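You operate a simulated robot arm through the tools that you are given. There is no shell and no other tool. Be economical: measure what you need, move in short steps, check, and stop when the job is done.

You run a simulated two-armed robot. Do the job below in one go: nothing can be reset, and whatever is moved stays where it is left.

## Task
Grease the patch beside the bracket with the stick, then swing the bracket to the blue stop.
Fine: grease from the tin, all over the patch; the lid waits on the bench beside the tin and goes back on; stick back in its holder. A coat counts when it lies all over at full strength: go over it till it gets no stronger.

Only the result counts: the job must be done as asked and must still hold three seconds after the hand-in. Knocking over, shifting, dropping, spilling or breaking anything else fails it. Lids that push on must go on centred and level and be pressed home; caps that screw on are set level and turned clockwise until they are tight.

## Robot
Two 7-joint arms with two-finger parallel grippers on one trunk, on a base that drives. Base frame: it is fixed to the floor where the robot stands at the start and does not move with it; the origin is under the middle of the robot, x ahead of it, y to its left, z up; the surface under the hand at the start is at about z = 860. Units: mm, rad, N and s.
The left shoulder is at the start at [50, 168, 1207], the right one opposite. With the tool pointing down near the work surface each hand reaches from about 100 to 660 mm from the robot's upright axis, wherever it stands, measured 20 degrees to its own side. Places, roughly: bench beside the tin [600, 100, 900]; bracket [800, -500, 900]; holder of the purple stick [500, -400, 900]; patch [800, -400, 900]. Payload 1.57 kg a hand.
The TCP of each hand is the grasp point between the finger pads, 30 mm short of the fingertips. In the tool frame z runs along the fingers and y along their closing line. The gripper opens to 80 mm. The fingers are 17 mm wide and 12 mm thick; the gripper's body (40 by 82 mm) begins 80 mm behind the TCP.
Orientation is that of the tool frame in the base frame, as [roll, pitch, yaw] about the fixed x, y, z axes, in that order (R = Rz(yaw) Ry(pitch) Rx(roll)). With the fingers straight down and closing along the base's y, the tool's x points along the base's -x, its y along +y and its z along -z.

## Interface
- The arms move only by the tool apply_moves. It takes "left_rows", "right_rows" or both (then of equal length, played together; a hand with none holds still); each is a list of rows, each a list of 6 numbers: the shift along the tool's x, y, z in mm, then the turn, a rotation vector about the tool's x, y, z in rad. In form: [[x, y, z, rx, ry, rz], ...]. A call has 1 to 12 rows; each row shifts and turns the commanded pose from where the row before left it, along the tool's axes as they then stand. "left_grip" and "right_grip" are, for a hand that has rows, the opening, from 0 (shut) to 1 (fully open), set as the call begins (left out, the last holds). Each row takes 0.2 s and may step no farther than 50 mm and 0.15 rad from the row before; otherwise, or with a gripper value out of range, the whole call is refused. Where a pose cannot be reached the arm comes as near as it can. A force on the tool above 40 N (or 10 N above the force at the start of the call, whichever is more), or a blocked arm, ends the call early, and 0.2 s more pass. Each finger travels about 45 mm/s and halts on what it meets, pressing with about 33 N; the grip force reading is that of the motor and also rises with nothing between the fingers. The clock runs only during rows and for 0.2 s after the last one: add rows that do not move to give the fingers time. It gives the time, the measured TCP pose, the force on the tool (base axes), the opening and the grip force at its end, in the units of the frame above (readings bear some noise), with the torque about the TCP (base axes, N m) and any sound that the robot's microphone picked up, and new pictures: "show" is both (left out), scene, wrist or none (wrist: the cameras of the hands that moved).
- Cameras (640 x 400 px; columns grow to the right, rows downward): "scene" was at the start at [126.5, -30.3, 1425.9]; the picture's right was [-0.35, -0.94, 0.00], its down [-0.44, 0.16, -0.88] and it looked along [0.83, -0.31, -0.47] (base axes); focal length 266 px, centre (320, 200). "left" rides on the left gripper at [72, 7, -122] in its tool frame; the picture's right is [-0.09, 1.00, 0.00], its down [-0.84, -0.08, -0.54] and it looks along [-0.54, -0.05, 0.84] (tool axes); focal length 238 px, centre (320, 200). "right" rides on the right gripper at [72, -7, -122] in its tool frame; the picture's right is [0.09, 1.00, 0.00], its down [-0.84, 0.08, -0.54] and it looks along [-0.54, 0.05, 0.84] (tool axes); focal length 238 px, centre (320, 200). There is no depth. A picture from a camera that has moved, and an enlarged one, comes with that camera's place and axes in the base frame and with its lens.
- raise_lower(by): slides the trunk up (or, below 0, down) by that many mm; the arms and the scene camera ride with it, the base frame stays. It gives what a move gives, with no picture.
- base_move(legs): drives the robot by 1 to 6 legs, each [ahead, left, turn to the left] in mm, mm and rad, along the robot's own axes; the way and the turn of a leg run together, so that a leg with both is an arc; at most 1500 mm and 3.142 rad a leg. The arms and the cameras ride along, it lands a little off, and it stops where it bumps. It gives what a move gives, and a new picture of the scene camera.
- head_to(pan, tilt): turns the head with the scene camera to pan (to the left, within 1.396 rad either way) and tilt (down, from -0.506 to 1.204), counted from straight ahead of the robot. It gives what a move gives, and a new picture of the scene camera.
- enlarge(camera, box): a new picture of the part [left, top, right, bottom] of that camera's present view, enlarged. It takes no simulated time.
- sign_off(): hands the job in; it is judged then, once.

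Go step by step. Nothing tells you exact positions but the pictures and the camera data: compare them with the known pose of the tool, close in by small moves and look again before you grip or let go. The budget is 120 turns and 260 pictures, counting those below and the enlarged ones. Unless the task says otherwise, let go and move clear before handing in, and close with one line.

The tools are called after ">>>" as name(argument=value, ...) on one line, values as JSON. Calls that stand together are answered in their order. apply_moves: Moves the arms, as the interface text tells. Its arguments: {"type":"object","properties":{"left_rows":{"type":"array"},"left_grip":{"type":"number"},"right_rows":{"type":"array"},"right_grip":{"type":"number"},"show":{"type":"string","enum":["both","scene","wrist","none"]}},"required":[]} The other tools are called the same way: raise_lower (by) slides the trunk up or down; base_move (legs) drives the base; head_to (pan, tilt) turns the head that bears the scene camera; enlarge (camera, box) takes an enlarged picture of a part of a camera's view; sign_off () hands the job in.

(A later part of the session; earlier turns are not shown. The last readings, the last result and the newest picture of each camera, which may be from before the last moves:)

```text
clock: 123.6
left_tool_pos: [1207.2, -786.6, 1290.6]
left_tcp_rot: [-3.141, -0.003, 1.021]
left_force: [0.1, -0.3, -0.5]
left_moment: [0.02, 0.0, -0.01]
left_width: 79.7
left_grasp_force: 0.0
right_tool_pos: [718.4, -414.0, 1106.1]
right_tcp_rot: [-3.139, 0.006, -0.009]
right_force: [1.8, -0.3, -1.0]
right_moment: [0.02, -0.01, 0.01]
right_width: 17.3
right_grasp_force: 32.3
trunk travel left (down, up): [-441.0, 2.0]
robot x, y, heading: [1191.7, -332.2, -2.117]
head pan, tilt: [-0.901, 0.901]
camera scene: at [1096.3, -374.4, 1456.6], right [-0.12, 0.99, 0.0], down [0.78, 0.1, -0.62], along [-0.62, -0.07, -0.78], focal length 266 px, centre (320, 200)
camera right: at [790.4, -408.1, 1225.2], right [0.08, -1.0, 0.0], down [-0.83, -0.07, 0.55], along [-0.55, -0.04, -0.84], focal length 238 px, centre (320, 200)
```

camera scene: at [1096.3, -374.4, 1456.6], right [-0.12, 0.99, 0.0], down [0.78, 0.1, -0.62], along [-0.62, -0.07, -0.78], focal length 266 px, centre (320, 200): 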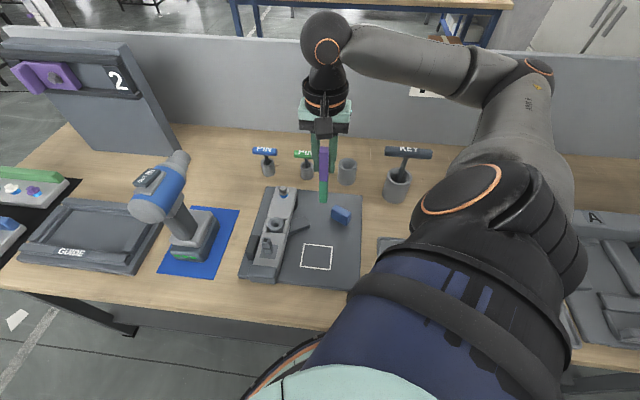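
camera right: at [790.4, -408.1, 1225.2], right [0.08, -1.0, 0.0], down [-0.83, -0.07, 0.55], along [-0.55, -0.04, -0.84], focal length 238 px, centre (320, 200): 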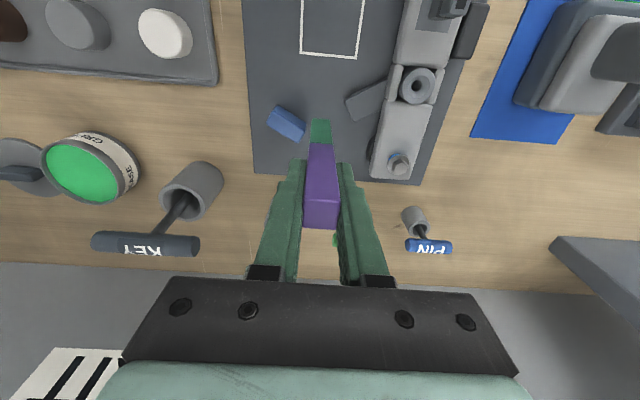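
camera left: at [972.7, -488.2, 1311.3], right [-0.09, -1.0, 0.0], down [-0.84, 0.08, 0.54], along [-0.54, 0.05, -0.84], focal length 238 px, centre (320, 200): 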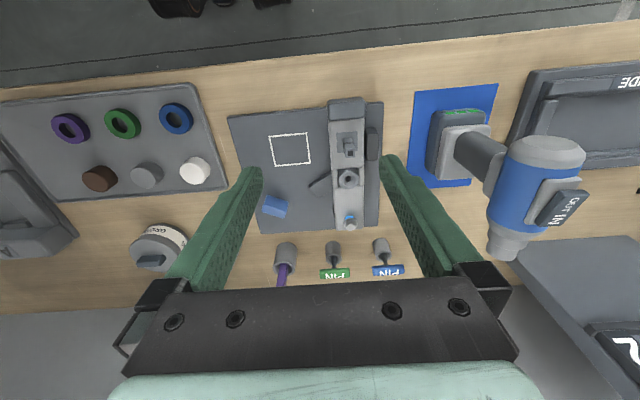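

Greased end is dark green. Now I move toward the patch centre.

>>> apply_moves(right_rows=[[30, 0, 0, 0, 0, 0], [30, 0, 0, 0, 0, 0], [30, 0, 0, 0, 0, 0]], show="both")

```text
clock: 124.4
left_tool_pos: [1208.0, -786.9, 1290.4]
left_tcp_rot: [3.141, 0.0, 1.023]
left_force: [0.5, -0.2, -0.2]
left_moment: [0.0, 0.03, -0.02]
left_width: 80.2
left_grasp_force: 0.1
right_tool_pos: [809.6, -412.3, 1105.2]
right_tcp_rot: [3.139, 0.01, -0.006]
right_force: [0.3, -0.6, 0.6]
right_moment: [0.01, -0.04, 0.0]
right_width: 17.1
right_grasp_force: 32.2
trunk travel left (down, up): [-441.0, 2.0]
robot x, y, heading: [1192.7, -333.1, -2.119]
head pan, tilt: [-0.901, 0.901]
camera scene: at [1097.6, -373.5, 1456.7], right [-0.12, 0.99, 0.0], down [0.78, 0.1, -0.62], along [-0.62, -0.07, -0.78], focal length 266 px, centre (320, 200)
camera right: at [880.9, -407.0, 1225.2], right [0.09, -1.0, 0.0], down [-0.83, -0.07, 0.55], along [-0.55, -0.05, -0.84], focal length 238 px, centre (320, 200)
```

scene: 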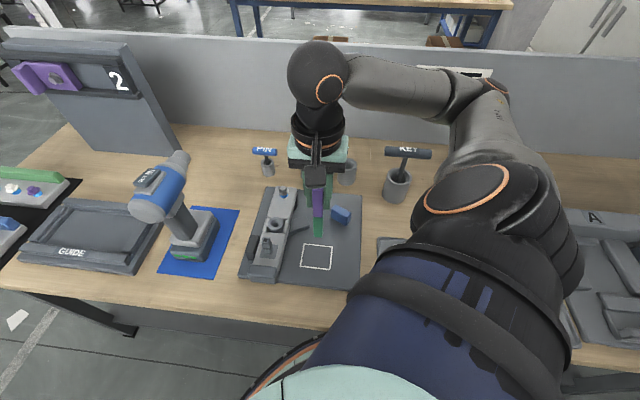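
right: 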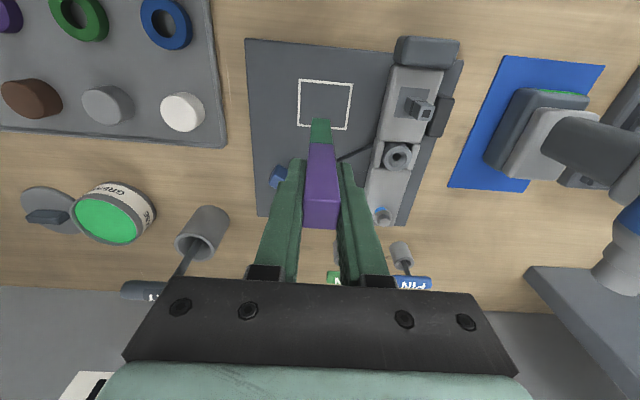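

Patch is below the tip. I go to a corner (inset) and lower until near contact.

>>> apply_moves(right_rows=[[-22, -22, 20, 0, 0.009, 0], [0, 0, 40, 0, 0, 0], [0, 0, 30, 0, 0, 0]], show="wrist")

>>> enlarge(camera="scene", box=[280, 200, 380, 300])

```text
clock: 125.2
left_tool_pos: [1208.3, -786.1, 1291.2]
left_tcp_rot: [-3.141, 0.002, 1.023]
left_force: [-0.2, 0.0, -1.0]
left_moment: [-0.03, 0.0, 0.02]
left_width: 79.9
left_grasp_force: 0.0
right_tool_pos: [787.4, -389.5, 1016.4]
right_tcp_rot: [3.14, 0.0, -0.005]
right_force: [-0.3, -0.2, -1.5]
right_moment: [-0.01, -0.02, -0.01]
right_width: 17.4
right_grasp_force: 32.6
trunk travel left (down, up): [-441.0, 2.0]
robot x, y, heading: [1194.9, -329.6, -2.117]
head pan, tilt: [-0.901, 0.901]
camera right: at [858.1, -384.2, 1136.5], right [0.09, -1.0, 0.0], down [-0.84, -0.07, 0.54], along [-0.54, -0.05, -0.84], focal length 238 px, centre (320, 200)
```

right: 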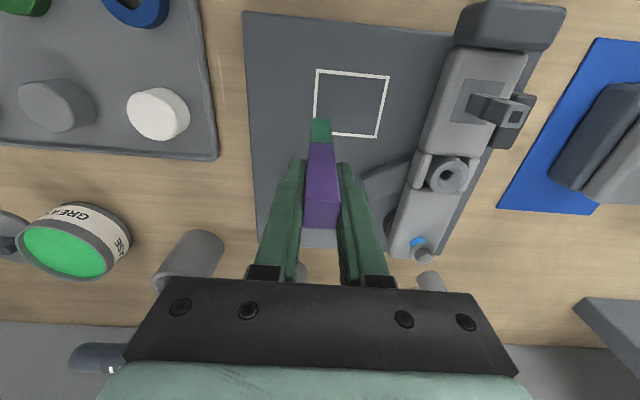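

```text
4.00 times, centred on (330, 250) of scene
camera zoom: at [1097.4, -372.5, 1456.8], right [-0.12, 0.99, 0.0], down [0.78, 0.09, -0.62], along [-0.62, -0.08, -0.78], focal length 1066 px, centre (280, 0)
```

zoom: 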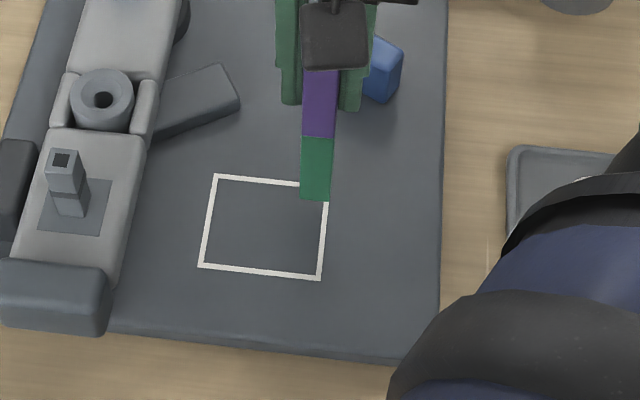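

Patch is about x 777–837, y −455…−384. I lower to contact in small steps.

>>> apply_moves(right_rows=[[-2, 3, 6, 0, 0, 0], [0, 0, 4, 0, 0, 0]], show="none")

>>> apply_moves(right_rows=[[0, 0, 2, 0, 0, 0], [0, 0, 2, 0, 0, 0]], show="none")

>>> apply_moves(right_rows=[[0, 0, 2, 0, 0, 0], [0, 0, 1, 0, 0, 0]], show="wrist")

```text
clock: 125.8
left_tool_pos: [1208.0, -786.4, 1290.0]
left_tcp_rot: [-3.141, 0.0, 1.022]
left_force: [-1.0, 0.4, 0.3]
left_moment: [-0.03, 0.0, -0.01]
left_width: 79.9
left_grasp_force: 0.0
right_tool_pos: [784.6, -392.5, 1004.7]
right_tcp_rot: [3.141, 0.0, -0.005]
right_force: [-0.3, -0.6, -0.8]
right_moment: [0.02, -0.04, -0.04]
right_width: 17.2
right_grasp_force: 32.3
trunk travel left (down, up): [-441.0, 2.0]
robot x, y, heading: [1194.6, -330.7, -2.121]
head pan, tilt: [-0.901, 0.901]
```

```text
clock: 126.4
left_tool_pos: [1207.6, -786.0, 1290.5]
left_tcp_rot: [-3.141, 0.0, 1.024]
left_force: [0.1, 0.2, -0.6]
left_moment: [-0.01, 0.0, -0.02]
left_width: 79.7
left_grasp_force: 0.1
right_tool_pos: [784.4, -394.4, 1001.2]
right_tcp_rot: [3.14, -0.002, -0.006]
right_force: [-0.5, 0.3, 0.6]
right_moment: [0.01, 0.02, -0.01]
right_width: 17.1
right_grasp_force: 32.0
trunk travel left (down, up): [-441.0, 2.0]
robot x, y, heading: [1189.1, -331.0, -2.117]
head pan, tilt: [-0.901, 0.901]
```

```text
clock: 127.0
left_tool_pos: [1210.2, -785.4, 1291.7]
left_tcp_rot: [3.141, 0.002, 1.022]
left_force: [-0.3, 1.1, 0.4]
left_moment: [-0.01, 0.02, -0.01]
left_width: 80.3
left_grasp_force: 0.1
right_tool_pos: [785.1, -393.4, 997.6]
right_tcp_rot: [3.139, -0.001, -0.005]
right_force: [-0.1, 1.4, 8.3]
right_moment: [0.14, -0.07, 0.0]
right_width: 17.2
right_grasp_force: 32.8
trunk travel left (down, up): [-441.0, 2.0]
robot x, y, heading: [1192.1, -330.4, -2.121]
head pan, tilt: [-0.901, 0.901]
camera right: at [855.8, -387.9, 1119.1], right [0.09, -1.0, 0.0], down [-0.84, -0.07, 0.54], along [-0.54, -0.05, -0.84], focal length 238 px, centre (320, 200)
```

right: 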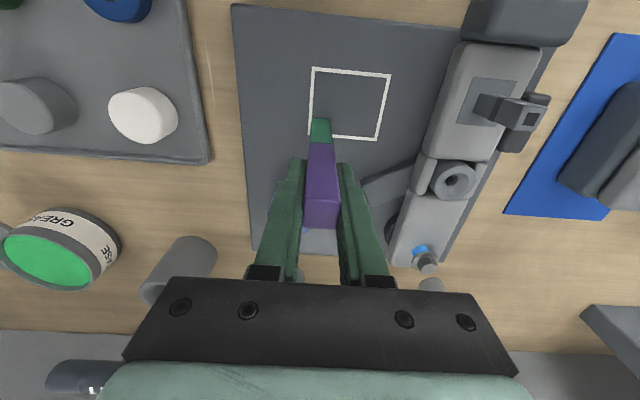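

Light contact (8 N). First stroke along +x, then look.

>>> apply_moves(right_rows=[[10, 0, 0, 0, 0, 0], [10, 0, 0, 0, 0, 0], [10, 0, 0, 0, 0, 0], [10, 0, 0, 0, 0, 0], [6, 0, 0, 0, 0, 0]], show="none")

>>> enlarge(camera="scene", box=[280, 200, 380, 300])

>>> enlarge(camera="right", box=[260, 40, 420, 160])

```text
clock: 128.2
left_tool_pos: [1209.9, -784.2, 1292.0]
left_tcp_rot: [-3.141, 0.002, 1.02]
left_force: [0.4, 0.4, 0.2]
left_moment: [0.0, 0.01, 0.03]
left_width: 80.0
left_grasp_force: 0.1
right_tool_pos: [825.3, -398.3, 994.8]
right_tcp_rot: [3.142, -0.001, -0.002]
right_force: [-3.4, 7.4, 30.1]
right_moment: [0.8, 0.23, 0.05]
right_width: 17.2
right_grasp_force: 31.7
right hand out of reach, approached as far as the arm can: row 4, 5
trunk travel left (down, up): [-441.0, 2.0]
robot x, y, heading: [1188.4, -329.1, -2.126]
head pan, tilt: [-0.901, 0.901]
```

```text
4.00 times, centred on (330, 250) of scene
camera zoom: at [1099.2, -371.6, 1457.1], right [-0.12, 0.99, 0.0], down [0.78, 0.09, -0.62], along [-0.62, -0.08, -0.78], focal length 1066 px, centre (280, 0)
```

zoom: 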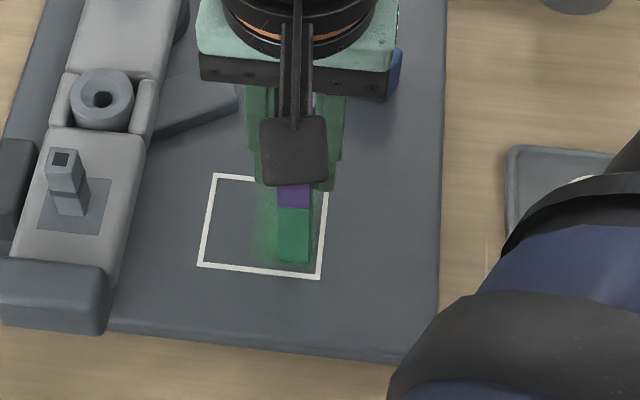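

```text
3.33 times, centred on (340, 100) of right
camera zoom: at [895.3, -393.4, 1115.9], right [0.09, -1.0, 0.0], down [-0.84, -0.07, 0.54], along [-0.54, -0.05, -0.84], focal length 794 px, centre (253, 533)
```

zoom: 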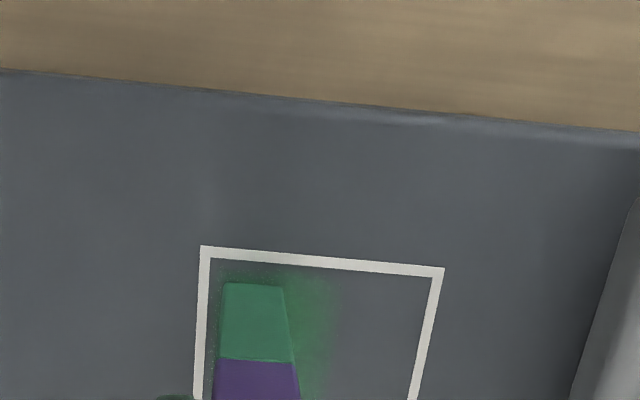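

Grease goes on with a ~25 mm soft trail. The arm is too close to its shoulder at x>820, so I lift and move the robot back 50 mm.

>>> apply_moves(right_rows=[[0, 0, -20, 0, 0, 0], [0, 0, -40, 0, 0, 0]], show="none")

>>> base_move(legs=[[-27, 44, 0]])

```text
clock: 128.8
left_tool_pos: [1208.5, -787.2, 1290.9]
left_tcp_rot: [3.141, 0.001, 1.023]
left_force: [0.1, 0.0, 1.0]
left_moment: [0.0, -0.01, 0.0]
left_width: 80.0
left_grasp_force: 0.0
right_tool_pos: [816.1, -409.3, 1054.3]
right_tcp_rot: [-3.139, -0.005, -0.006]
right_force: [0.7, -0.1, 0.1]
right_moment: [-0.01, 0.0, 0.01]
right_width: 17.2
right_grasp_force: 32.1
right hand out of reach, approached as far as the arm can: row 1, 2
trunk travel left (down, up): [-441.0, 2.0]
robot x, y, heading: [1190.3, -331.1, -2.122]
head pan, tilt: [-0.901, 0.901]
```

```text
clock: 129.9
left_tool_pos: [1259.8, -785.6, 1290.6]
left_tcp_rot: [3.141, 0.002, 1.021]
left_force: [-0.7, 0.3, -1.0]
left_moment: [0.02, 0.0, 0.03]
left_width: 80.3
left_grasp_force: 0.0
right_tool_pos: [867.4, -408.2, 1054.5]
right_tcp_rot: [-3.14, -0.002, -0.005]
right_force: [0.2, 0.7, -0.5]
right_moment: [-0.01, 0.01, 0.03]
right_width: 17.1
right_grasp_force: 31.9
trunk travel left (down, up): [-441.0, 2.0]
robot x, y, heading: [1242.5, -333.9, -2.12]
head pan, tilt: [-0.901, 0.901]
camera scene: at [1149.0, -372.5, 1456.8], right [-0.12, 0.99, 0.0], down [0.78, 0.1, -0.62], along [-0.62, -0.08, -0.78], focal length 266 px, centre (320, 200)
```

scene: 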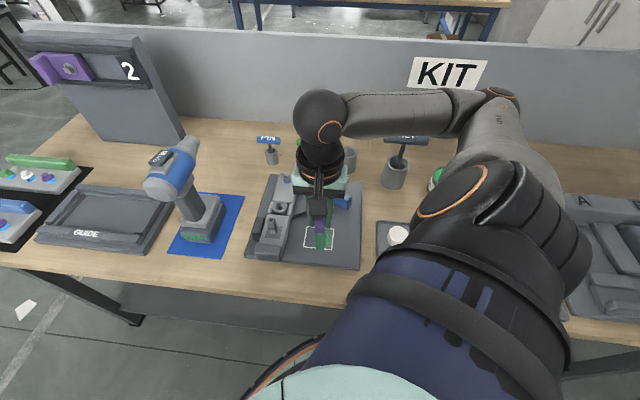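

I return to the patch and resume, descending to light contact at the near +y corner.

>>> apply_moves(right_rows=[[-39, -15, 0, 0, 0, 0], [0, 0, 40, 0, 0, 0], [0, 0, 12, 0, 0, 0], [0, 0, 4, 0, 0, 0], [0, 0, 1, 0, 0, 0]], show="wrist")

```text
clock: 131.1
left_tool_pos: [1259.0, -785.7, 1291.0]
left_tcp_rot: [3.141, 0.001, 1.022]
left_force: [-0.2, -0.3, 0.8]
left_moment: [-0.03, 0.02, 0.0]
left_width: 79.9
left_grasp_force: 0.0
right_tool_pos: [828.4, -394.0, 996.5]
right_tcp_rot: [3.141, -0.004, -0.006]
right_force: [0.0, 0.6, -0.1]
right_moment: [0.03, -0.01, -0.01]
right_width: 17.3
right_grasp_force: 32.1
trunk travel left (down, up): [-441.0, 2.0]
robot x, y, heading: [1247.2, -328.3, -2.116]
head pan, tilt: [-0.901, 0.901]
camera right: at [898.7, -387.8, 1118.0], right [0.09, -1.0, 0.0], down [-0.84, -0.07, 0.54], along [-0.54, -0.05, -0.84], focal length 238 px, centre (320, 200)
```

right: 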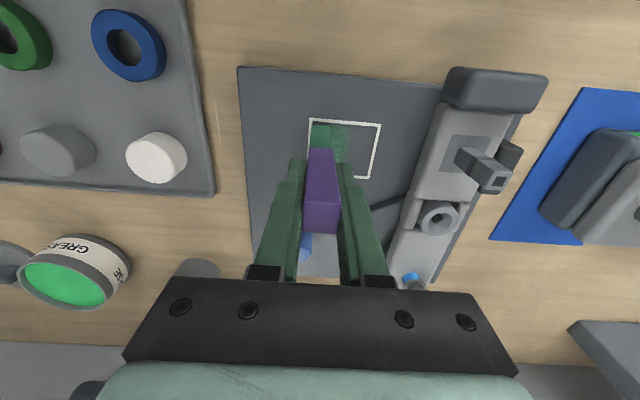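

>>> apply_moves(right_rows=[[0, 0, 1.5, 0, 0, 0], [0, 0, 1.5, 0, 0, 0]], show="none")

```text
clock: 131.7
left_tool_pos: [1260.0, -785.5, 1291.1]
left_tcp_rot: [3.14, 0.003, 1.021]
left_force: [-0.1, 0.5, 0.4]
left_moment: [0.0, -0.02, 0.02]
left_width: 79.9
left_grasp_force: 0.1
right_tool_pos: [828.4, -393.0, 995.5]
right_tcp_rot: [-3.142, -0.003, -0.007]
right_force: [-0.5, 0.5, 4.0]
right_moment: [0.07, -0.08, 0.0]
right_width: 17.4
right_grasp_force: 32.2
trunk travel left (down, up): [-441.0, 2.0]
robot x, y, heading: [1244.6, -333.0, -2.118]
head pan, tilt: [-0.901, 0.901]
```

Light contact again. I run a serpentine over the first half.

>>> apply_moves(right_rows=[[-14.5, 0, 0.3, 0, 0, 0], [-14.5, 0, 0, 0, 0, 0], [-14.5, 0, 0, 0, 0, 0], [0, 13, 0, 0, 0, 0], [14.5, 0, 0, 0, 0, 0], [14.5, 0, 0, 0, 0, 0], [14.5, 0, 0, 0, 0, 0], [0, 13, 0, 0, 0, 0], [-14.5, 0, 0, 0, 0, 0], [-14.5, 0, 0, 0, 0, 0], [-14.5, 0, 0, 0, 0, 0]], show="none")

>>> enlarge(camera="right", box=[250, 40, 410, 160])

```text
clock: 134.1
left_tool_pos: [1259.9, -786.2, 1290.6]
left_tcp_rot: [-3.14, 0.002, 1.022]
left_force: [0.2, -0.7, 0.0]
left_moment: [0.0, -0.02, 0.02]
left_width: 80.2
left_grasp_force: 0.1
right_tool_pos: [784.9, -418.7, 994.4]
right_tcp_rot: [-3.14, -0.004, -0.005]
right_force: [2.5, -1.0, 4.4]
right_moment: [-0.03, -0.23, 0.01]
right_width: 17.3
right_grasp_force: 32.0
trunk travel left (down, up): [-441.0, 2.0]
robot x, y, heading: [1242.9, -331.5, -2.118]
head pan, tilt: [-0.901, 0.901]
```

```text
3.33 times, centred on (330, 100) of right
camera zoom: at [855.4, -412.9, 1115.5], right [0.09, -1.0, 0.0], down [-0.84, -0.07, 0.54], along [-0.54, -0.05, -0.84], focal length 794 px, centre (287, 533)
```

zoom: 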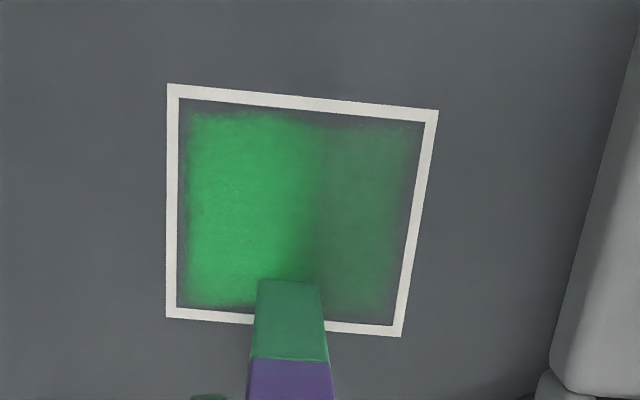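

Coverage works well; edges and the right part need more. I continue to the −y side, reaching nearer the borders.

>>> apply_moves(right_rows=[[-3, 13, 0.3, 0, 0, 0], [16, 0, 0, 0, 0, 0], [16, 0, 0, 0, 0, 0], [18, 0, 0, 0, 0, 0], [0, 15, 0, 0, 0, 0], [-17, 0, 0, 0, 0, 0], [-17, 0, 0, 0, 0, 0], [-17, 0, 0, 0, 0, 0], [17, 0, 0, 0, 0, 0], [17, 0, 0, 0, 0, 0], [17, 0, 0, 0, 0, 0]], show="none")

>>> enlarge(camera="right", box=[250, 60, 410, 180])

>>> enlarge(camera="scene", box=[280, 200, 380, 300])

```text
clock: 136.5
left_tool_pos: [1259.9, -785.8, 1290.3]
left_tcp_rot: [3.142, 0.0, 1.021]
left_force: [0.4, -0.4, 0.4]
left_moment: [-0.01, -0.05, 0.0]
left_width: 79.8
left_grasp_force: 0.1
right_tool_pos: [831.3, -446.3, 993.3]
right_tcp_rot: [3.141, -0.001, -0.006]
right_force: [-2.3, -0.8, 9.3]
right_moment: [0.0, 0.27, 0.02]
right_width: 17.1
right_grasp_force: 32.2
trunk travel left (down, up): [-441.0, 2.0]
robot x, y, heading: [1245.2, -330.8, -2.118]
head pan, tilt: [-0.901, 0.901]
```

```text
3.33 times, centred on (330, 120) of right
camera zoom: at [902.3, -440.3, 1115.2], right [0.09, -1.0, 0.0], down [-0.84, -0.07, 0.54], along [-0.54, -0.05, -0.84], focal length 794 px, centre (287, 467)
```

zoom: 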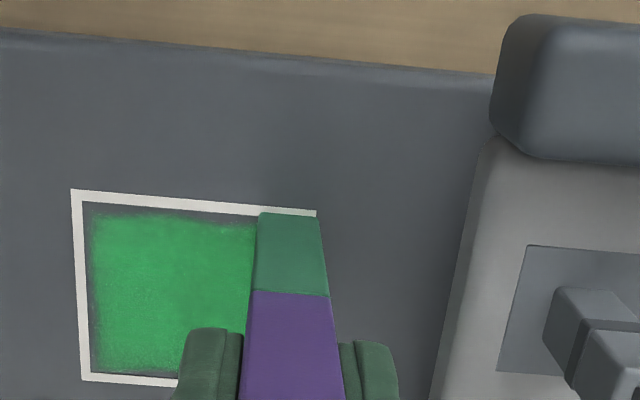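

```text
4.00 times, centred on (330, 250) of scene
camera zoom: at [1149.0, -372.4, 1456.8], right [-0.12, 0.99, 0.0], down [0.78, 0.1, -0.62], along [-0.62, -0.08, -0.78], focal length 1066 px, centre (280, 0)
```

zoom: 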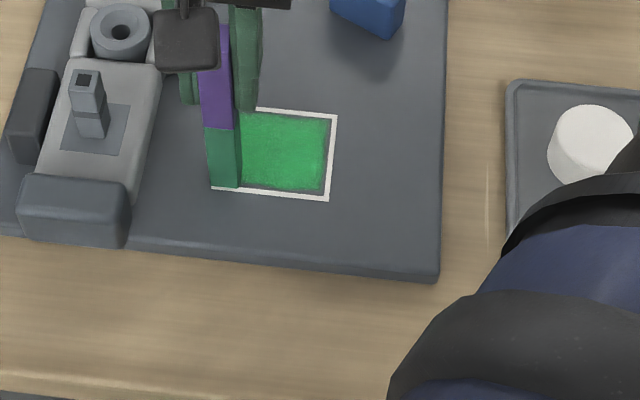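

Nearly full. I run a lap along the borders, then check.

>>> apply_moves(right_rows=[[0, -14, 0, 0, 0, 0], [0, -14, 0, 0, 0, 0], [0, -14, 0, 0, 0, 0], [0, -14, 0, 0, 0, 0], [-16, 0, 0, 0, 0, 0], [-17, 0, 0, 0, 0, 0], [-17, 0, 0, 0, 0, 0], [0, 14, 0, 0, 0, 0], [0, 14, 0, 0, 0, 0], [0, 14, 0, 0, 0, 0], [0, 15, 0, 0, 0, 0]], show="none")

>>> apply_moves(right_rows=[[0, 0, -15, 0, 0, 0], [-20, 0, -30, 0, 0, 0], [-20, 0, -30, 0, 0, 0]], show="none")

>>> enlarge(camera="right", box=[240, 0, 400, 120])

>>> enlarge(camera="scene", box=[280, 200, 380, 300])

```text
clock: 138.9
left_tool_pos: [1258.7, -785.9, 1291.4]
left_tcp_rot: [-3.141, 0.0, 1.02]
left_force: [0.2, -0.4, 0.3]
left_moment: [0.0, 0.0, 0.02]
left_width: 80.1
left_grasp_force: 0.1
right_tool_pos: [782.1, -448.7, 994.7]
right_tcp_rot: [3.142, -0.003, -0.003]
right_force: [0.0, -0.4, 0.4]
right_moment: [-0.05, -0.03, -0.01]
right_width: 17.4
right_grasp_force: 32.1
trunk travel left (down, up): [-441.0, 2.0]
robot x, y, heading: [1246.2, -326.8, -2.116]
head pan, tilt: [-0.901, 0.901]
```

```text
clock: 139.7
left_tool_pos: [1258.2, -785.9, 1291.0]
left_tcp_rot: [-3.141, -0.001, 1.018]
left_force: [0.5, 0.2, 0.5]
left_moment: [0.0, -0.01, 0.02]
left_width: 80.4
left_grasp_force: 0.1
right_tool_pos: [740.5, -448.7, 1068.9]
right_tcp_rot: [-3.139, -0.004, -0.006]
right_force: [-0.4, 0.0, -0.5]
right_moment: [-0.01, 0.0, 0.01]
right_width: 17.0
right_grasp_force: 31.5
trunk travel left (down, up): [-441.0, 2.0]
robot x, y, heading: [1240.8, -332.6, -2.121]
head pan, tilt: [-0.901, 0.901]
```

```text
3.33 times, centred on (320, 60) of right
camera zoom: at [810.7, -442.6, 1190.1], right [0.09, -1.0, 0.0], down [-0.84, -0.07, 0.54], along [-0.54, -0.05, -0.84], focal length 794 px, centre (320, 667)
```

zoom: 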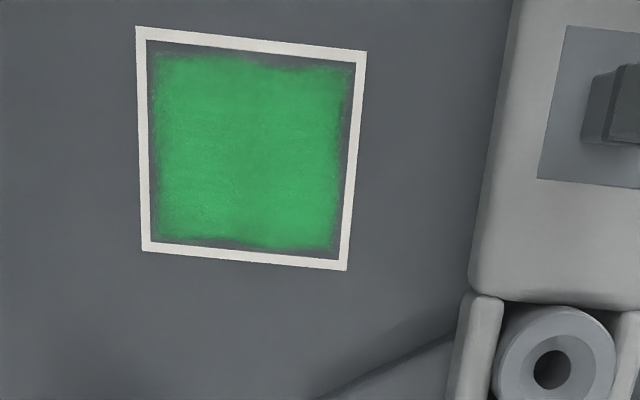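

```text
4.00 times, centred on (330, 250) of scene
camera zoom: at [1148.4, -372.7, 1456.7], right [-0.12, 0.99, 0.0], down [0.78, 0.1, -0.62], along [-0.62, -0.08, -0.78], focal length 1066 px, centre (280, 0)
```

zoom: 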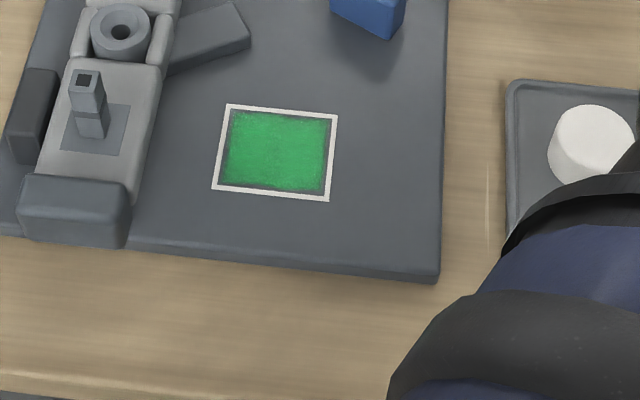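

Coat covers the whole square. To make sure it is at full strength I re-dip and go over it again, then compare.

>>> apply_moves(right_rows=[[-12, -14, -40, 0, 0, 0], [-2, -49, 0, 0, 0, 0], [-2, -49, 0, 0, 0, 0], [-2, -49, 0, 0, 0, 0], [-2, -49, 0, 0, 0, 0], [-2, -49, 0, 0, 0, 0], [-2, -49, 0, 0, 0, 0], [-2, -49, 0, 0, 0, 0], [-2, -24, 0, 0, 0, 0]], show="none")

>>> apply_moves(right_rows=[[-36, 0, 0, 0, 0, 0], [-36, 0, 0, 0, 0, 0], [-34, 0, 0, 0, 0, 0]], show="wrist")

```text
clock: 141.7
left_tool_pos: [1258.4, -785.8, 1290.7]
left_tcp_rot: [3.141, 0.001, 1.022]
left_force: [-0.3, -0.2, -0.1]
left_moment: [0.02, 0.0, 0.0]
left_width: 80.1
left_grasp_force: 0.1
right_tool_pos: [716.3, -67.3, 1108.9]
right_tcp_rot: [3.141, -0.003, -0.005]
right_force: [-0.4, -0.3, -0.9]
right_moment: [0.0, 0.01, 0.0]
right_width: 17.5
right_grasp_force: 32.6
trunk travel left (down, up): [-441.0, 2.0]
robot x, y, heading: [1243.2, -333.5, -2.119]
head pan, tilt: [-0.901, 0.901]
```

```text
clock: 142.5
left_tool_pos: [1258.5, -785.4, 1289.8]
left_tcp_rot: [-3.142, 0.001, 1.021]
left_force: [-1.0, -0.5, -0.4]
left_moment: [0.01, -0.05, -0.04]
left_width: 79.9
left_grasp_force: 0.0
right_tool_pos: [607.0, -68.4, 1106.9]
right_tcp_rot: [-3.141, -0.001, -0.005]
right_force: [0.5, -0.2, -1.2]
right_moment: [0.01, 0.01, 0.02]
right_width: 17.3
right_grasp_force: 32.4
trunk travel left (down, up): [-441.0, 2.0]
robot x, y, heading: [1240.7, -330.8, -2.118]
head pan, tilt: [-0.901, 0.901]
camera right: at [678.0, -62.2, 1228.2], right [0.09, -1.0, 0.0], down [-0.84, -0.07, 0.54], along [-0.54, -0.05, -0.84], focal length 238 px, centre (320, 200)
```

right: 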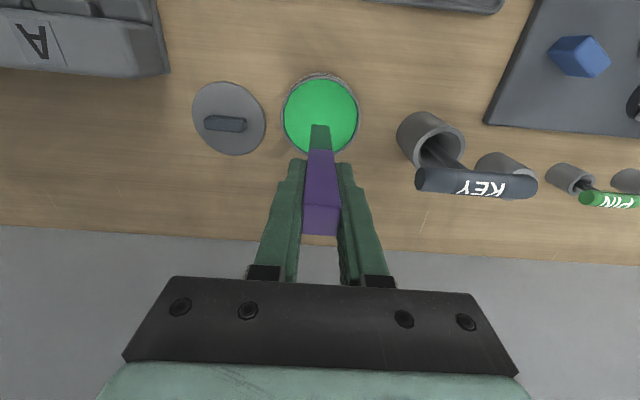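

>>> apply_moves(right_rows=[[0, 0, 40, 0, 0, 0], [0, 0, 34, 0, 0, 0], [0, 0, 3, 0, 0, 0], [0, 0, 2, 0, 0, 0]], show="none")

```text
clock: 143.5
left_tool_pos: [1259.1, -785.3, 1291.4]
left_tcp_rot: [3.141, 0.0, 1.022]
left_force: [0.2, 0.2, 1.0]
left_moment: [-0.01, 0.0, 0.0]
left_width: 79.8
left_grasp_force: 0.0
right_tool_pos: [607.9, -67.0, 1028.6]
right_tcp_rot: [-3.141, -0.005, -0.007]
right_force: [-0.8, -0.1, -0.8]
right_moment: [0.0, 0.0, -0.01]
right_width: 16.8
right_grasp_force: 32.1
trunk travel left (down, up): [-441.0, 2.0]
robot x, y, heading: [1247.1, -332.3, -2.117]
head pan, tilt: [-0.901, 0.901]
```

>>> apply_moves(right_rows=[[0, 0, 3, 0, 0, 0], [0, 0, 2, 0, 0, 0], [0, 0, 0, 0, 0, 0]], show="wrist")

```text
clock: 144.3
left_tool_pos: [1261.9, -786.0, 1290.8]
left_tcp_rot: [-3.138, 0.002, 1.021]
left_force: [0.6, -1.0, -0.1]
left_moment: [-0.03, 0.03, -0.01]
left_width: 79.9
left_grasp_force: 0.0
right_tool_pos: [609.3, -65.7, 1025.9]
right_tcp_rot: [-3.14, 0.001, -0.004]
right_force: [-2.1, 1.1, 13.1]
right_moment: [0.05, 0.1, -0.01]
right_width: 17.2
right_grasp_force: 32.4
trunk travel left (down, up): [-441.0, 2.0]
robot x, y, heading: [1243.5, -330.4, -2.119]
head pan, tilt: [-0.901, 0.901]
camera right: at [679.8, -60.7, 1147.0], right [0.09, -1.0, 0.0], down [-0.84, -0.07, 0.54], along [-0.54, -0.05, -0.84], focal length 238 px, centre (320, 200)
```

right: 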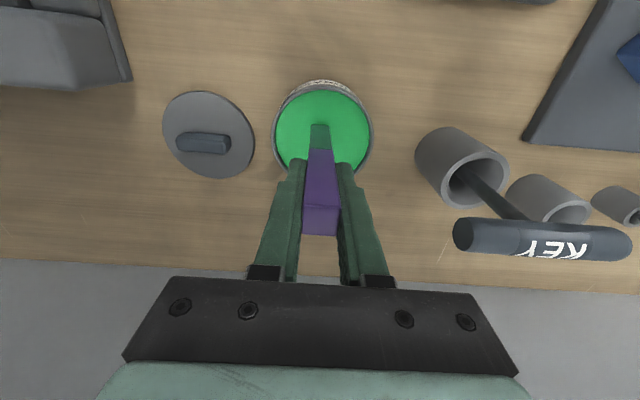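

Re-dipped with 13 N. I carry it back over the patch.

>>> apply_moves(right_rows=[[0, 0, -40, 0, 0, 0], [0, 0, -42, 0, 0, 0], [36, 0, 0, 0, 0, 0], [36, 0, 0, 0, 0, 0], [35, 0, 0, 0, 0, 0]], show="none")

>>> apply_moves(right_rows=[[10, 48, 0, 0, 0, 0], [10, 48, 0, 0, 0, 0], [10, 48, 0, 0, 0, 0], [10, 48, 0, 0, 0, 0], [10, 48, 0, 0, 0, 0], [10, 48, 0, 0, 0, 0], [10, 36, 0, 0, 0, 0], [8, 0, 45, 0, 0, 0], [0, 0, 45, 0, 0, 0], [0, 0, 16, 0, 0, 0]], show="wrist")

```text
clock: 145.5
left_tool_pos: [1259.7, -785.3, 1291.2]
left_tcp_rot: [3.141, 0.003, 1.021]
left_force: [0.5, 1.1, -0.4]
left_moment: [-0.03, -0.01, -0.01]
left_width: 80.1
left_grasp_force: 0.1
right_tool_pos: [717.4, -65.6, 1106.1]
right_tcp_rot: [-3.141, -0.001, -0.005]
right_force: [-0.1, -0.5, -0.6]
right_moment: [-0.06, 0.03, -0.01]
right_width: 17.0
right_grasp_force: 32.2
trunk travel left (down, up): [-441.0, 2.0]
robot x, y, heading: [1242.6, -331.7, -2.12]
head pan, tilt: [-0.901, 0.901]
```

```text
clock: 147.7
left_tool_pos: [1260.1, -786.6, 1290.6]
left_tcp_rot: [-3.141, 0.0, 1.023]
left_force: [0.9, 0.4, -0.3]
left_moment: [0.0, 0.01, -0.01]
left_width: 80.0
left_grasp_force: 0.0
right_tool_pos: [792.8, -390.3, 1001.2]
right_tcp_rot: [3.14, 0.0, -0.005]
right_force: [0.1, 0.8, -0.6]
right_moment: [0.01, 0.03, 0.0]
right_width: 17.3
right_grasp_force: 32.1
trunk travel left (down, up): [-441.0, 2.0]
robot x, y, heading: [1241.0, -332.2, -2.118]
head pan, tilt: [-0.901, 0.901]
camera right: at [863.3, -384.0, 1120.6], right [0.09, -1.0, 0.0], down [-0.84, -0.07, 0.54], along [-0.54, -0.05, -0.84], focal length 238 px, centre (320, 200)
```

right: 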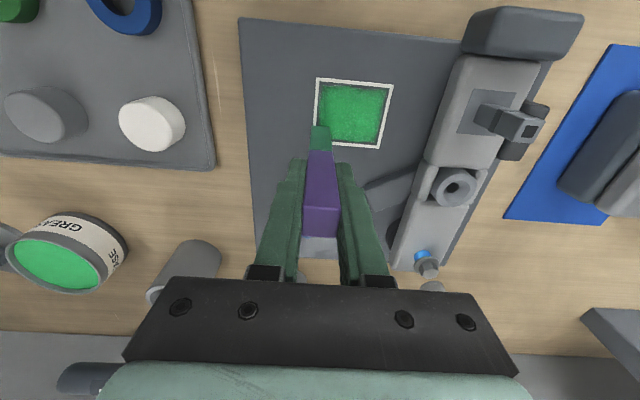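

>>> apply_moves(right_rows=[[-8, 0, 5, 0, 0, 0], [0, 0, 3, 0, 0, 0]], show="none")

>>> apply_moves(right_rows=[[0, 0, 1, 0, 0, 0], [0, 0, 0.5, 0, 0, 0]], show="none")

```text
clock: 148.3
left_tool_pos: [1261.2, -785.1, 1291.5]
left_tcp_rot: [3.141, 0.001, 1.02]
left_force: [-0.8, -1.1, 0.1]
left_moment: [0.01, -0.02, 0.01]
left_width: 80.3
left_grasp_force: 0.0
right_tool_pos: [785.4, -389.5, 993.9]
right_tcp_rot: [-3.141, 0.001, -0.005]
right_force: [0.8, 1.7, 13.2]
right_moment: [0.32, -0.12, 0.01]
right_width: 17.4
right_grasp_force: 31.9
trunk travel left (down, up): [-441.0, 2.0]
robot x, y, heading: [1240.5, -330.9, -2.121]
head pan, tilt: [-0.901, 0.901]
```

```text
clock: 148.9
left_tool_pos: [1262.3, -784.4, 1291.7]
left_tcp_rot: [-3.139, 0.004, 1.021]
left_force: [-0.6, -0.5, 0.0]
left_moment: [-0.01, 0.01, 0.02]
left_width: 80.0
left_grasp_force: 0.0
right_tool_pos: [786.0, -390.1, 994.8]
right_tcp_rot: [3.141, 0.003, -0.005]
right_force: [-3.0, 4.5, 31.3]
right_moment: [0.58, 0.11, 0.04]
right_width: 17.3
right_grasp_force: 31.7
trunk travel left (down, up): [-441.0, 2.0]
robot x, y, heading: [1242.1, -329.2, -2.12]
head pan, tilt: [-0.901, 0.901]
```

Too firm (31 N); I ease 2.5 mm and run the serpentine.

>>> apply_moves(right_rows=[[0, 0, -2.5, 0, 0, 0], [15.5, 0, 0, 0, 0, 0], [15.5, 0, 0, 0, 0, 0], [15.5, 0, 0, 0, 0, 0], [0, 14, 0, 0, 0, 0], [-16, 0, 0, 0, 0, 0], [-16, 0, 0, 0, 0, 0], [-16, 0, 0, 0, 0, 0], [0, 14, 0, 0, 0, 0], [16, 0, 0, 0, 0, 0], [16, 0, 0, 0, 0, 0], [16, 0, 0, 0, 0, 0]], show="none")

>>> apply_moves(right_rows=[[0, 14, 0, 0, 0, 0], [-16, 0, 0, 0, 0, 0], [-16, 0, 0, 0, 0, 0], [-16, 0, 0, 0, 0, 0], [0, 15, 0, 0, 0, 0], [16, 0, 0, 0, 0, 0], [16, 0, 0, 0, 0, 0], [16, 0, 0, 0, 0, 0]], show="none")

>>> enlarge(camera="right", box=[240, 60, 400, 180])

```text
clock: 151.5
left_tool_pos: [1260.0, -786.3, 1291.1]
left_tcp_rot: [-3.14, -0.001, 1.021]
left_force: [0.3, 0.3, -0.3]
left_moment: [0.02, -0.03, -0.03]
left_width: 79.8
left_grasp_force: 0.1
right_tool_pos: [831.4, -418.6, 995.1]
right_tcp_rot: [-3.141, -0.003, -0.005]
right_force: [-0.8, 0.3, -0.7]
right_moment: [0.0, 0.01, 0.02]
right_width: 17.0
right_grasp_force: 31.9
trunk travel left (down, up): [-441.0, 2.0]
robot x, y, heading: [1244.8, -329.9, -2.112]
head pan, tilt: [-0.901, 0.901]
```

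```text
clock: 153.3
left_tool_pos: [1259.0, -785.8, 1291.8]
left_tcp_rot: [-3.141, -0.002, 1.021]
left_force: [0.5, -0.6, 0.4]
left_moment: [-0.06, 0.02, 0.02]
left_width: 80.1
left_grasp_force: 0.1
right_tool_pos: [831.1, -447.0, 992.5]
right_tcp_rot: [3.141, -0.003, -0.004]
right_force: [0.5, -0.1, 0.7]
right_moment: [0.01, -0.07, -0.02]
right_width: 17.4
right_grasp_force: 32.1
trunk travel left (down, up): [-441.0, 2.0]
robot x, y, heading: [1241.7, -331.2, -2.123]
head pan, tilt: [-0.901, 0.901]
```

```text
3.33 times, centred on (320, 120) of right
camera zoom: at [901.3, -441.7, 1114.9], right [0.09, -1.0, 0.0], down [-0.84, -0.07, 0.54], along [-0.54, -0.05, -0.84], focal length 794 px, centre (320, 467)
```

zoom: 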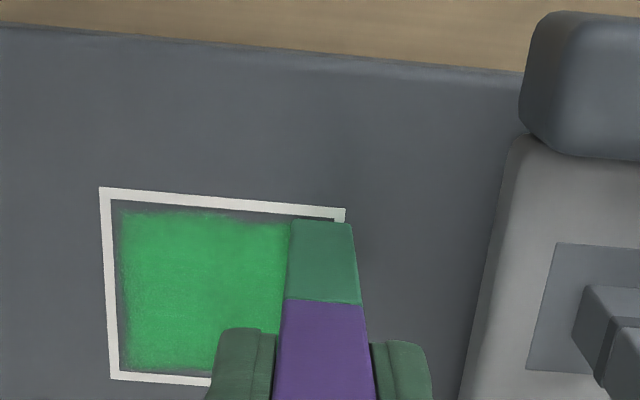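

Contact may have been lost partway; I lower slightly and go over it once more in the other direction.

>>> apply_moves(right_rows=[[0, 0, 1, 0, 0, 0], [0, 0, 1, 0, 0, 0]], show="none")

```text
clock: 153.9
left_tool_pos: [1260.6, -785.8, 1291.9]
left_tcp_rot: [3.141, 0.001, 1.021]
left_force: [-0.3, 0.2, 0.8]
left_moment: [0.0, 0.0, -0.02]
left_width: 80.0
left_grasp_force: 0.1
right_tool_pos: [831.0, -446.9, 993.8]
right_tcp_rot: [3.141, -0.001, -0.006]
right_force: [-1.2, 1.9, 15.7]
right_moment: [0.3, -0.05, 0.03]
right_width: 17.1
right_grasp_force: 32.0
trunk travel left (down, up): [-441.0, 2.0]
robot x, y, heading: [1243.1, -336.8, -2.118]
head pan, tilt: [-0.901, 0.901]
```

>>> apply_moves(right_rows=[[0, -19, -0.3, 0, 0, 0], [0, -19, 0, 0, 0, 0], [0, -19, 0, 0, 0, 0], [-12, 0, 0, 0, 0, 0], [0, 19, 0, 0, 0, 0], [0, 19, 0, 0, 0, 0], [0, 19, 0, 0, 0, 0], [-12, 0, 0, 0, 0, 0], [0, -19, 0, 0, 0, 0], [0, -19, 0, 0, 0, 0], [0, -19, 0, 0, 0, 0]], show="none")

>>> apply_moves(right_rows=[[-12, 0, 0, 0, 0, 0], [0, 19, 0, 0, 0, 0], [0, 19, 0, 0, 0, 0], [0, 19, 0, 0, 0, 0], [-12, 0, 0, 0, 0, 0], [0, -19, 0, 0, 0, 0], [0, -19, 0, 0, 0, 0], [0, -19, 0, 0, 0, 0], [0, 57, 0, 0, 0, 0]], show="none")

```text
clock: 156.3
left_tool_pos: [1259.7, -785.0, 1289.8]
left_tcp_rot: [3.141, 0.002, 1.021]
left_force: [-0.2, 0.0, 0.5]
left_moment: [0.01, 0.02, -0.03]
left_width: 80.1
left_grasp_force: 0.0
right_tool_pos: [807.8, -390.0, 993.0]
right_tcp_rot: [-3.139, 0.001, -0.006]
right_force: [-1.6, -1.5, 13.4]
right_moment: [-0.1, 0.14, 0.01]
right_width: 17.2
right_grasp_force: 32.0
trunk travel left (down, up): [-441.0, 2.0]
robot x, y, heading: [1241.4, -331.2, -2.12]
head pan, tilt: [-0.901, 0.901]
```

```text
refused: row 9 steps farther than a row can; nothing moved
```

>>> apply_moves(right_rows=[[-12, 0, 0, 0, 0, 0], [0, 19, 0, 0, 0, 0], [0, 19, 0, 0, 0, 0], [0, 19, 0, 0, 0, 0], [-12, 0, 0, 0, 0, 0], [0, -19, 0, 0, 0, 0], [0, -19, 0, 0, 0, 0], [0, -19, 0, 0, 0, 0], [0, 19, 0, 0, 0, 0], [0, 19, 0, 0, 0, 0], [0, 19, 0, 0, 0, 0]], show="none")

>>> apply_moves(right_rows=[[0, 0, -15, 0, 0, 0], [-20, 0, -30, 0, 0, 0], [-21, 0, -30, 0, 0, 0]], show="none")

>>> enlarge(camera="right", box=[240, 0, 400, 120])

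>>> enlarge(camera="scene", box=[280, 200, 380, 300])

```text
clock: 158.7
left_tool_pos: [1261.1, -785.3, 1290.5]
left_tcp_rot: [3.139, 0.002, 1.021]
left_force: [0.3, -0.1, -0.5]
left_moment: [0.02, 0.0, -0.02]
left_width: 80.0
left_grasp_force: 0.0
right_tool_pos: [784.0, -446.1, 993.6]
right_tcp_rot: [-3.14, -0.003, -0.004]
right_force: [1.1, 3.7, 12.3]
right_moment: [0.34, -0.17, 0.0]
right_width: 17.4
right_grasp_force: 31.6
trunk travel left (down, up): [-441.0, 2.0]
robot x, y, heading: [1244.3, -330.5, -2.119]
head pan, tilt: [-0.901, 0.901]
```

```text
clock: 159.5
left_tool_pos: [1258.4, -786.2, 1291.5]
left_tcp_rot: [3.141, 0.001, 1.021]
left_force: [0.5, 0.1, -0.5]
left_moment: [0.03, 0.02, 0.01]
left_width: 80.0
left_grasp_force: 0.0
right_tool_pos: [742.6, -448.3, 1065.7]
right_tcp_rot: [3.141, -0.002, -0.003]
right_force: [-0.5, -0.1, -0.9]
right_moment: [0.0, -0.02, -0.03]
right_width: 17.2
right_grasp_force: 32.2
trunk travel left (down, up): [-441.0, 2.0]
robot x, y, heading: [1243.9, -328.5, -2.117]
head pan, tilt: [-0.901, 0.901]
```

```text
3.33 times, centred on (320, 60) of right
camera zoom: at [812.3, -442.7, 1187.9], right [0.09, -1.0, 0.0], down [-0.84, -0.07, 0.54], along [-0.54, -0.05, -0.84], focal length 794 px, centre (320, 667)
```

zoom: 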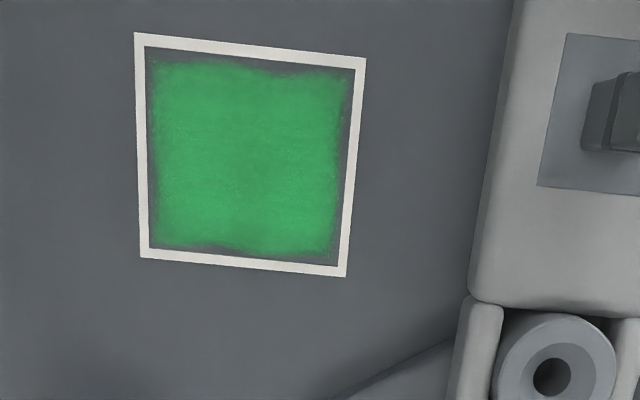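

```text
4.00 times, centred on (330, 250) of scene
camera zoom: at [1148.4, -372.7, 1456.6], right [-0.12, 0.99, 0.0], down [0.78, 0.1, -0.62], along [-0.62, -0.08, -0.78], focal length 1066 px, centre (280, 0)
```

zoom: 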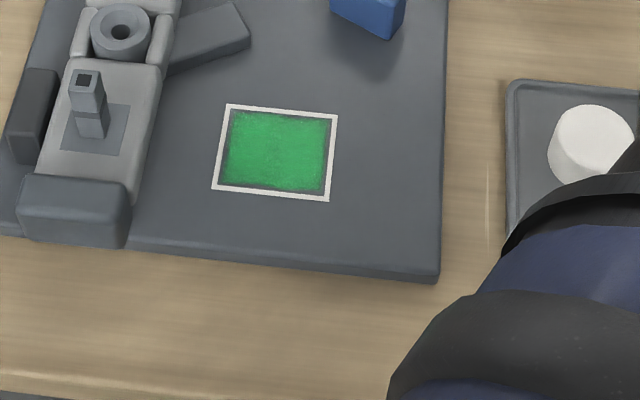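

The coat is the same as before — full strength all over. I lift, return the robot 53 mm toward the bench, and take the stick back to its holder.

>>> apply_moves(right_rows=[[0, 0, -45, 0, 0, 0], [0, -42, -12, 0, 0, 0], [0, -42, 0, 0, 0, 0]], show="none")

>>> base_move(legs=[[27, -45, 0]])

```text
clock: 160.3
left_tool_pos: [1261.9, -785.3, 1291.0]
left_tcp_rot: [-3.138, 0.004, 1.022]
left_force: [0.0, 0.4, 0.2]
left_moment: [-0.02, 0.03, 0.0]
left_width: 79.9
left_grasp_force: 0.0
right_tool_pos: [743.7, -364.4, 1125.6]
right_tcp_rot: [3.139, -0.004, -0.003]
right_force: [0.0, 0.1, 0.1]
right_moment: [-0.01, 0.01, 0.0]
right_width: 17.3
right_grasp_force: 32.3
trunk travel left (down, up): [-441.0, 2.0]
robot x, y, heading: [1244.5, -333.1, -2.113]
head pan, tilt: [-0.901, 0.901]
```

```text
clock: 161.4
left_tool_pos: [1205.8, -786.3, 1290.9]
left_tcp_rot: [-3.14, 0.0, 1.023]
left_force: [0.5, 0.2, 0.2]
left_moment: [-0.02, -0.02, 0.02]
left_width: 79.8
left_grasp_force: 0.1
right_tool_pos: [689.8, -364.4, 1125.2]
right_tcp_rot: [-3.141, -0.004, -0.004]
right_force: [-0.1, 0.1, -1.4]
right_moment: [-0.02, -0.03, 0.0]
right_width: 17.2
right_grasp_force: 32.1
trunk travel left (down, up): [-441.0, 2.0]
robot x, y, heading: [1190.1, -327.7, -2.117]
head pan, tilt: [-0.901, 0.901]
camera scene: at [1095.4, -372.0, 1456.7], right [-0.12, 0.99, 0.0], down [0.78, 0.1, -0.62], along [-0.62, -0.08, -0.78], focal length 266 px, centre (320, 200)
```

scene: 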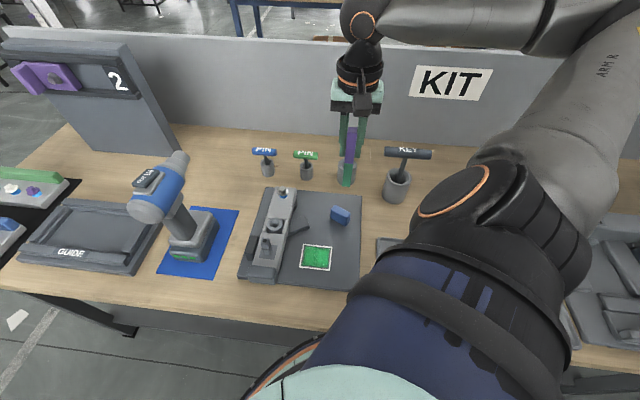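

>>> apply_moves(right_rows=[[-40, 0, 0, 0, 0, 0], [-40, 0, 0, 0, 0, 0], [-40, 0, 0, 0, 0, 0], [-40, 0, 0, 0, 0, 0], [0, 0, 40, 0, 0, 0], [0, 0, 25, 0, 0, 0]], show="wrist")

>>> enlarge(camera="scene", box=[290, 80, 410, 200])

>>> enlarge(camera="right", box=[250, 60, 390, 160])

```text
clock: 162.8
left_tool_pos: [1207.9, -784.2, 1291.4]
left_tcp_rot: [-3.141, -0.001, 1.021]
left_force: [0.3, 0.0, 0.4]
left_moment: [-0.02, -0.03, 0.02]
left_width: 79.9
left_grasp_force: 0.0
right_tool_pos: [531.0, -361.9, 1057.2]
right_tcp_rot: [-3.142, -0.005, -0.003]
right_force: [0.2, 0.4, -1.5]
right_moment: [0.0, 0.0, 0.0]
right_width: 16.9
right_grasp_force: 32.2
trunk travel left (down, up): [-441.0, 2.0]
robot x, y, heading: [1193.8, -329.7, -2.116]
head pan, tilt: [-0.901, 0.901]
camera right: at [599.9, -356.8, 1178.7], right [0.09, -1.0, 0.0], down [-0.84, -0.07, 0.54], along [-0.54, -0.05, -0.84], focal length 238 px, centre (320, 200)
```

right: 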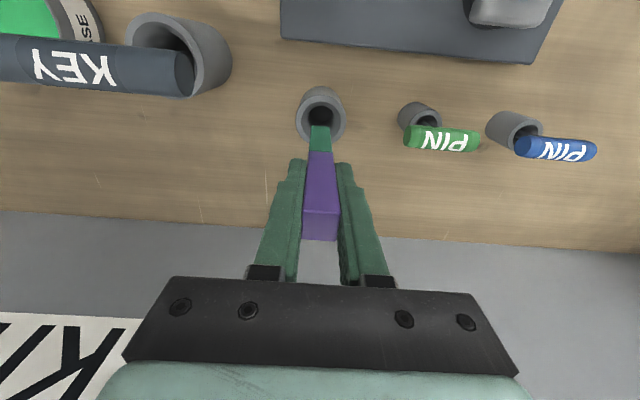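

```text
3.33 times, centred on (350, 140) of scene
camera zoom: at [1095.7, -372.1, 1456.7], right [-0.12, 0.99, 0.0], down [0.78, 0.1, -0.62], along [-0.62, -0.08, -0.78], focal length 888 px, centre (220, 400)
```

zoom: 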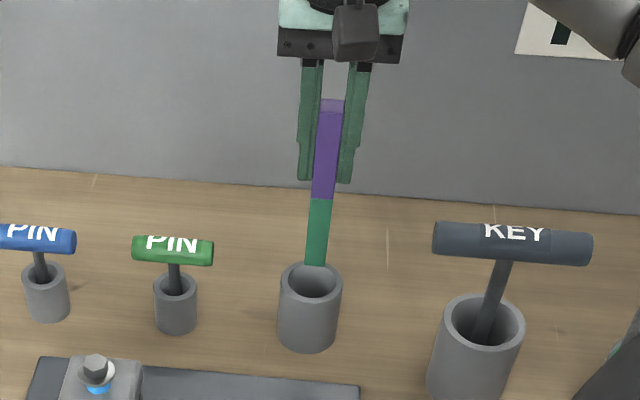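

```text
4.00 times, centred on (320, 110) of right
camera zoom: at [599.9, -356.8, 1178.7], right [0.09, -1.0, 0.0], down [-0.84, -0.07, 0.54], along [-0.54, -0.05, -0.84], focal length 953 px, centre (320, 560)
```

zoom: 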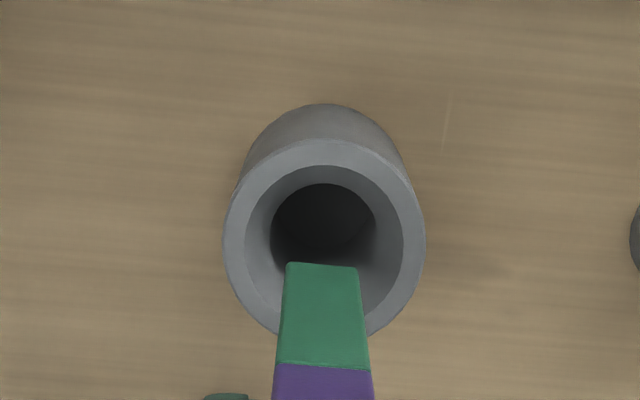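

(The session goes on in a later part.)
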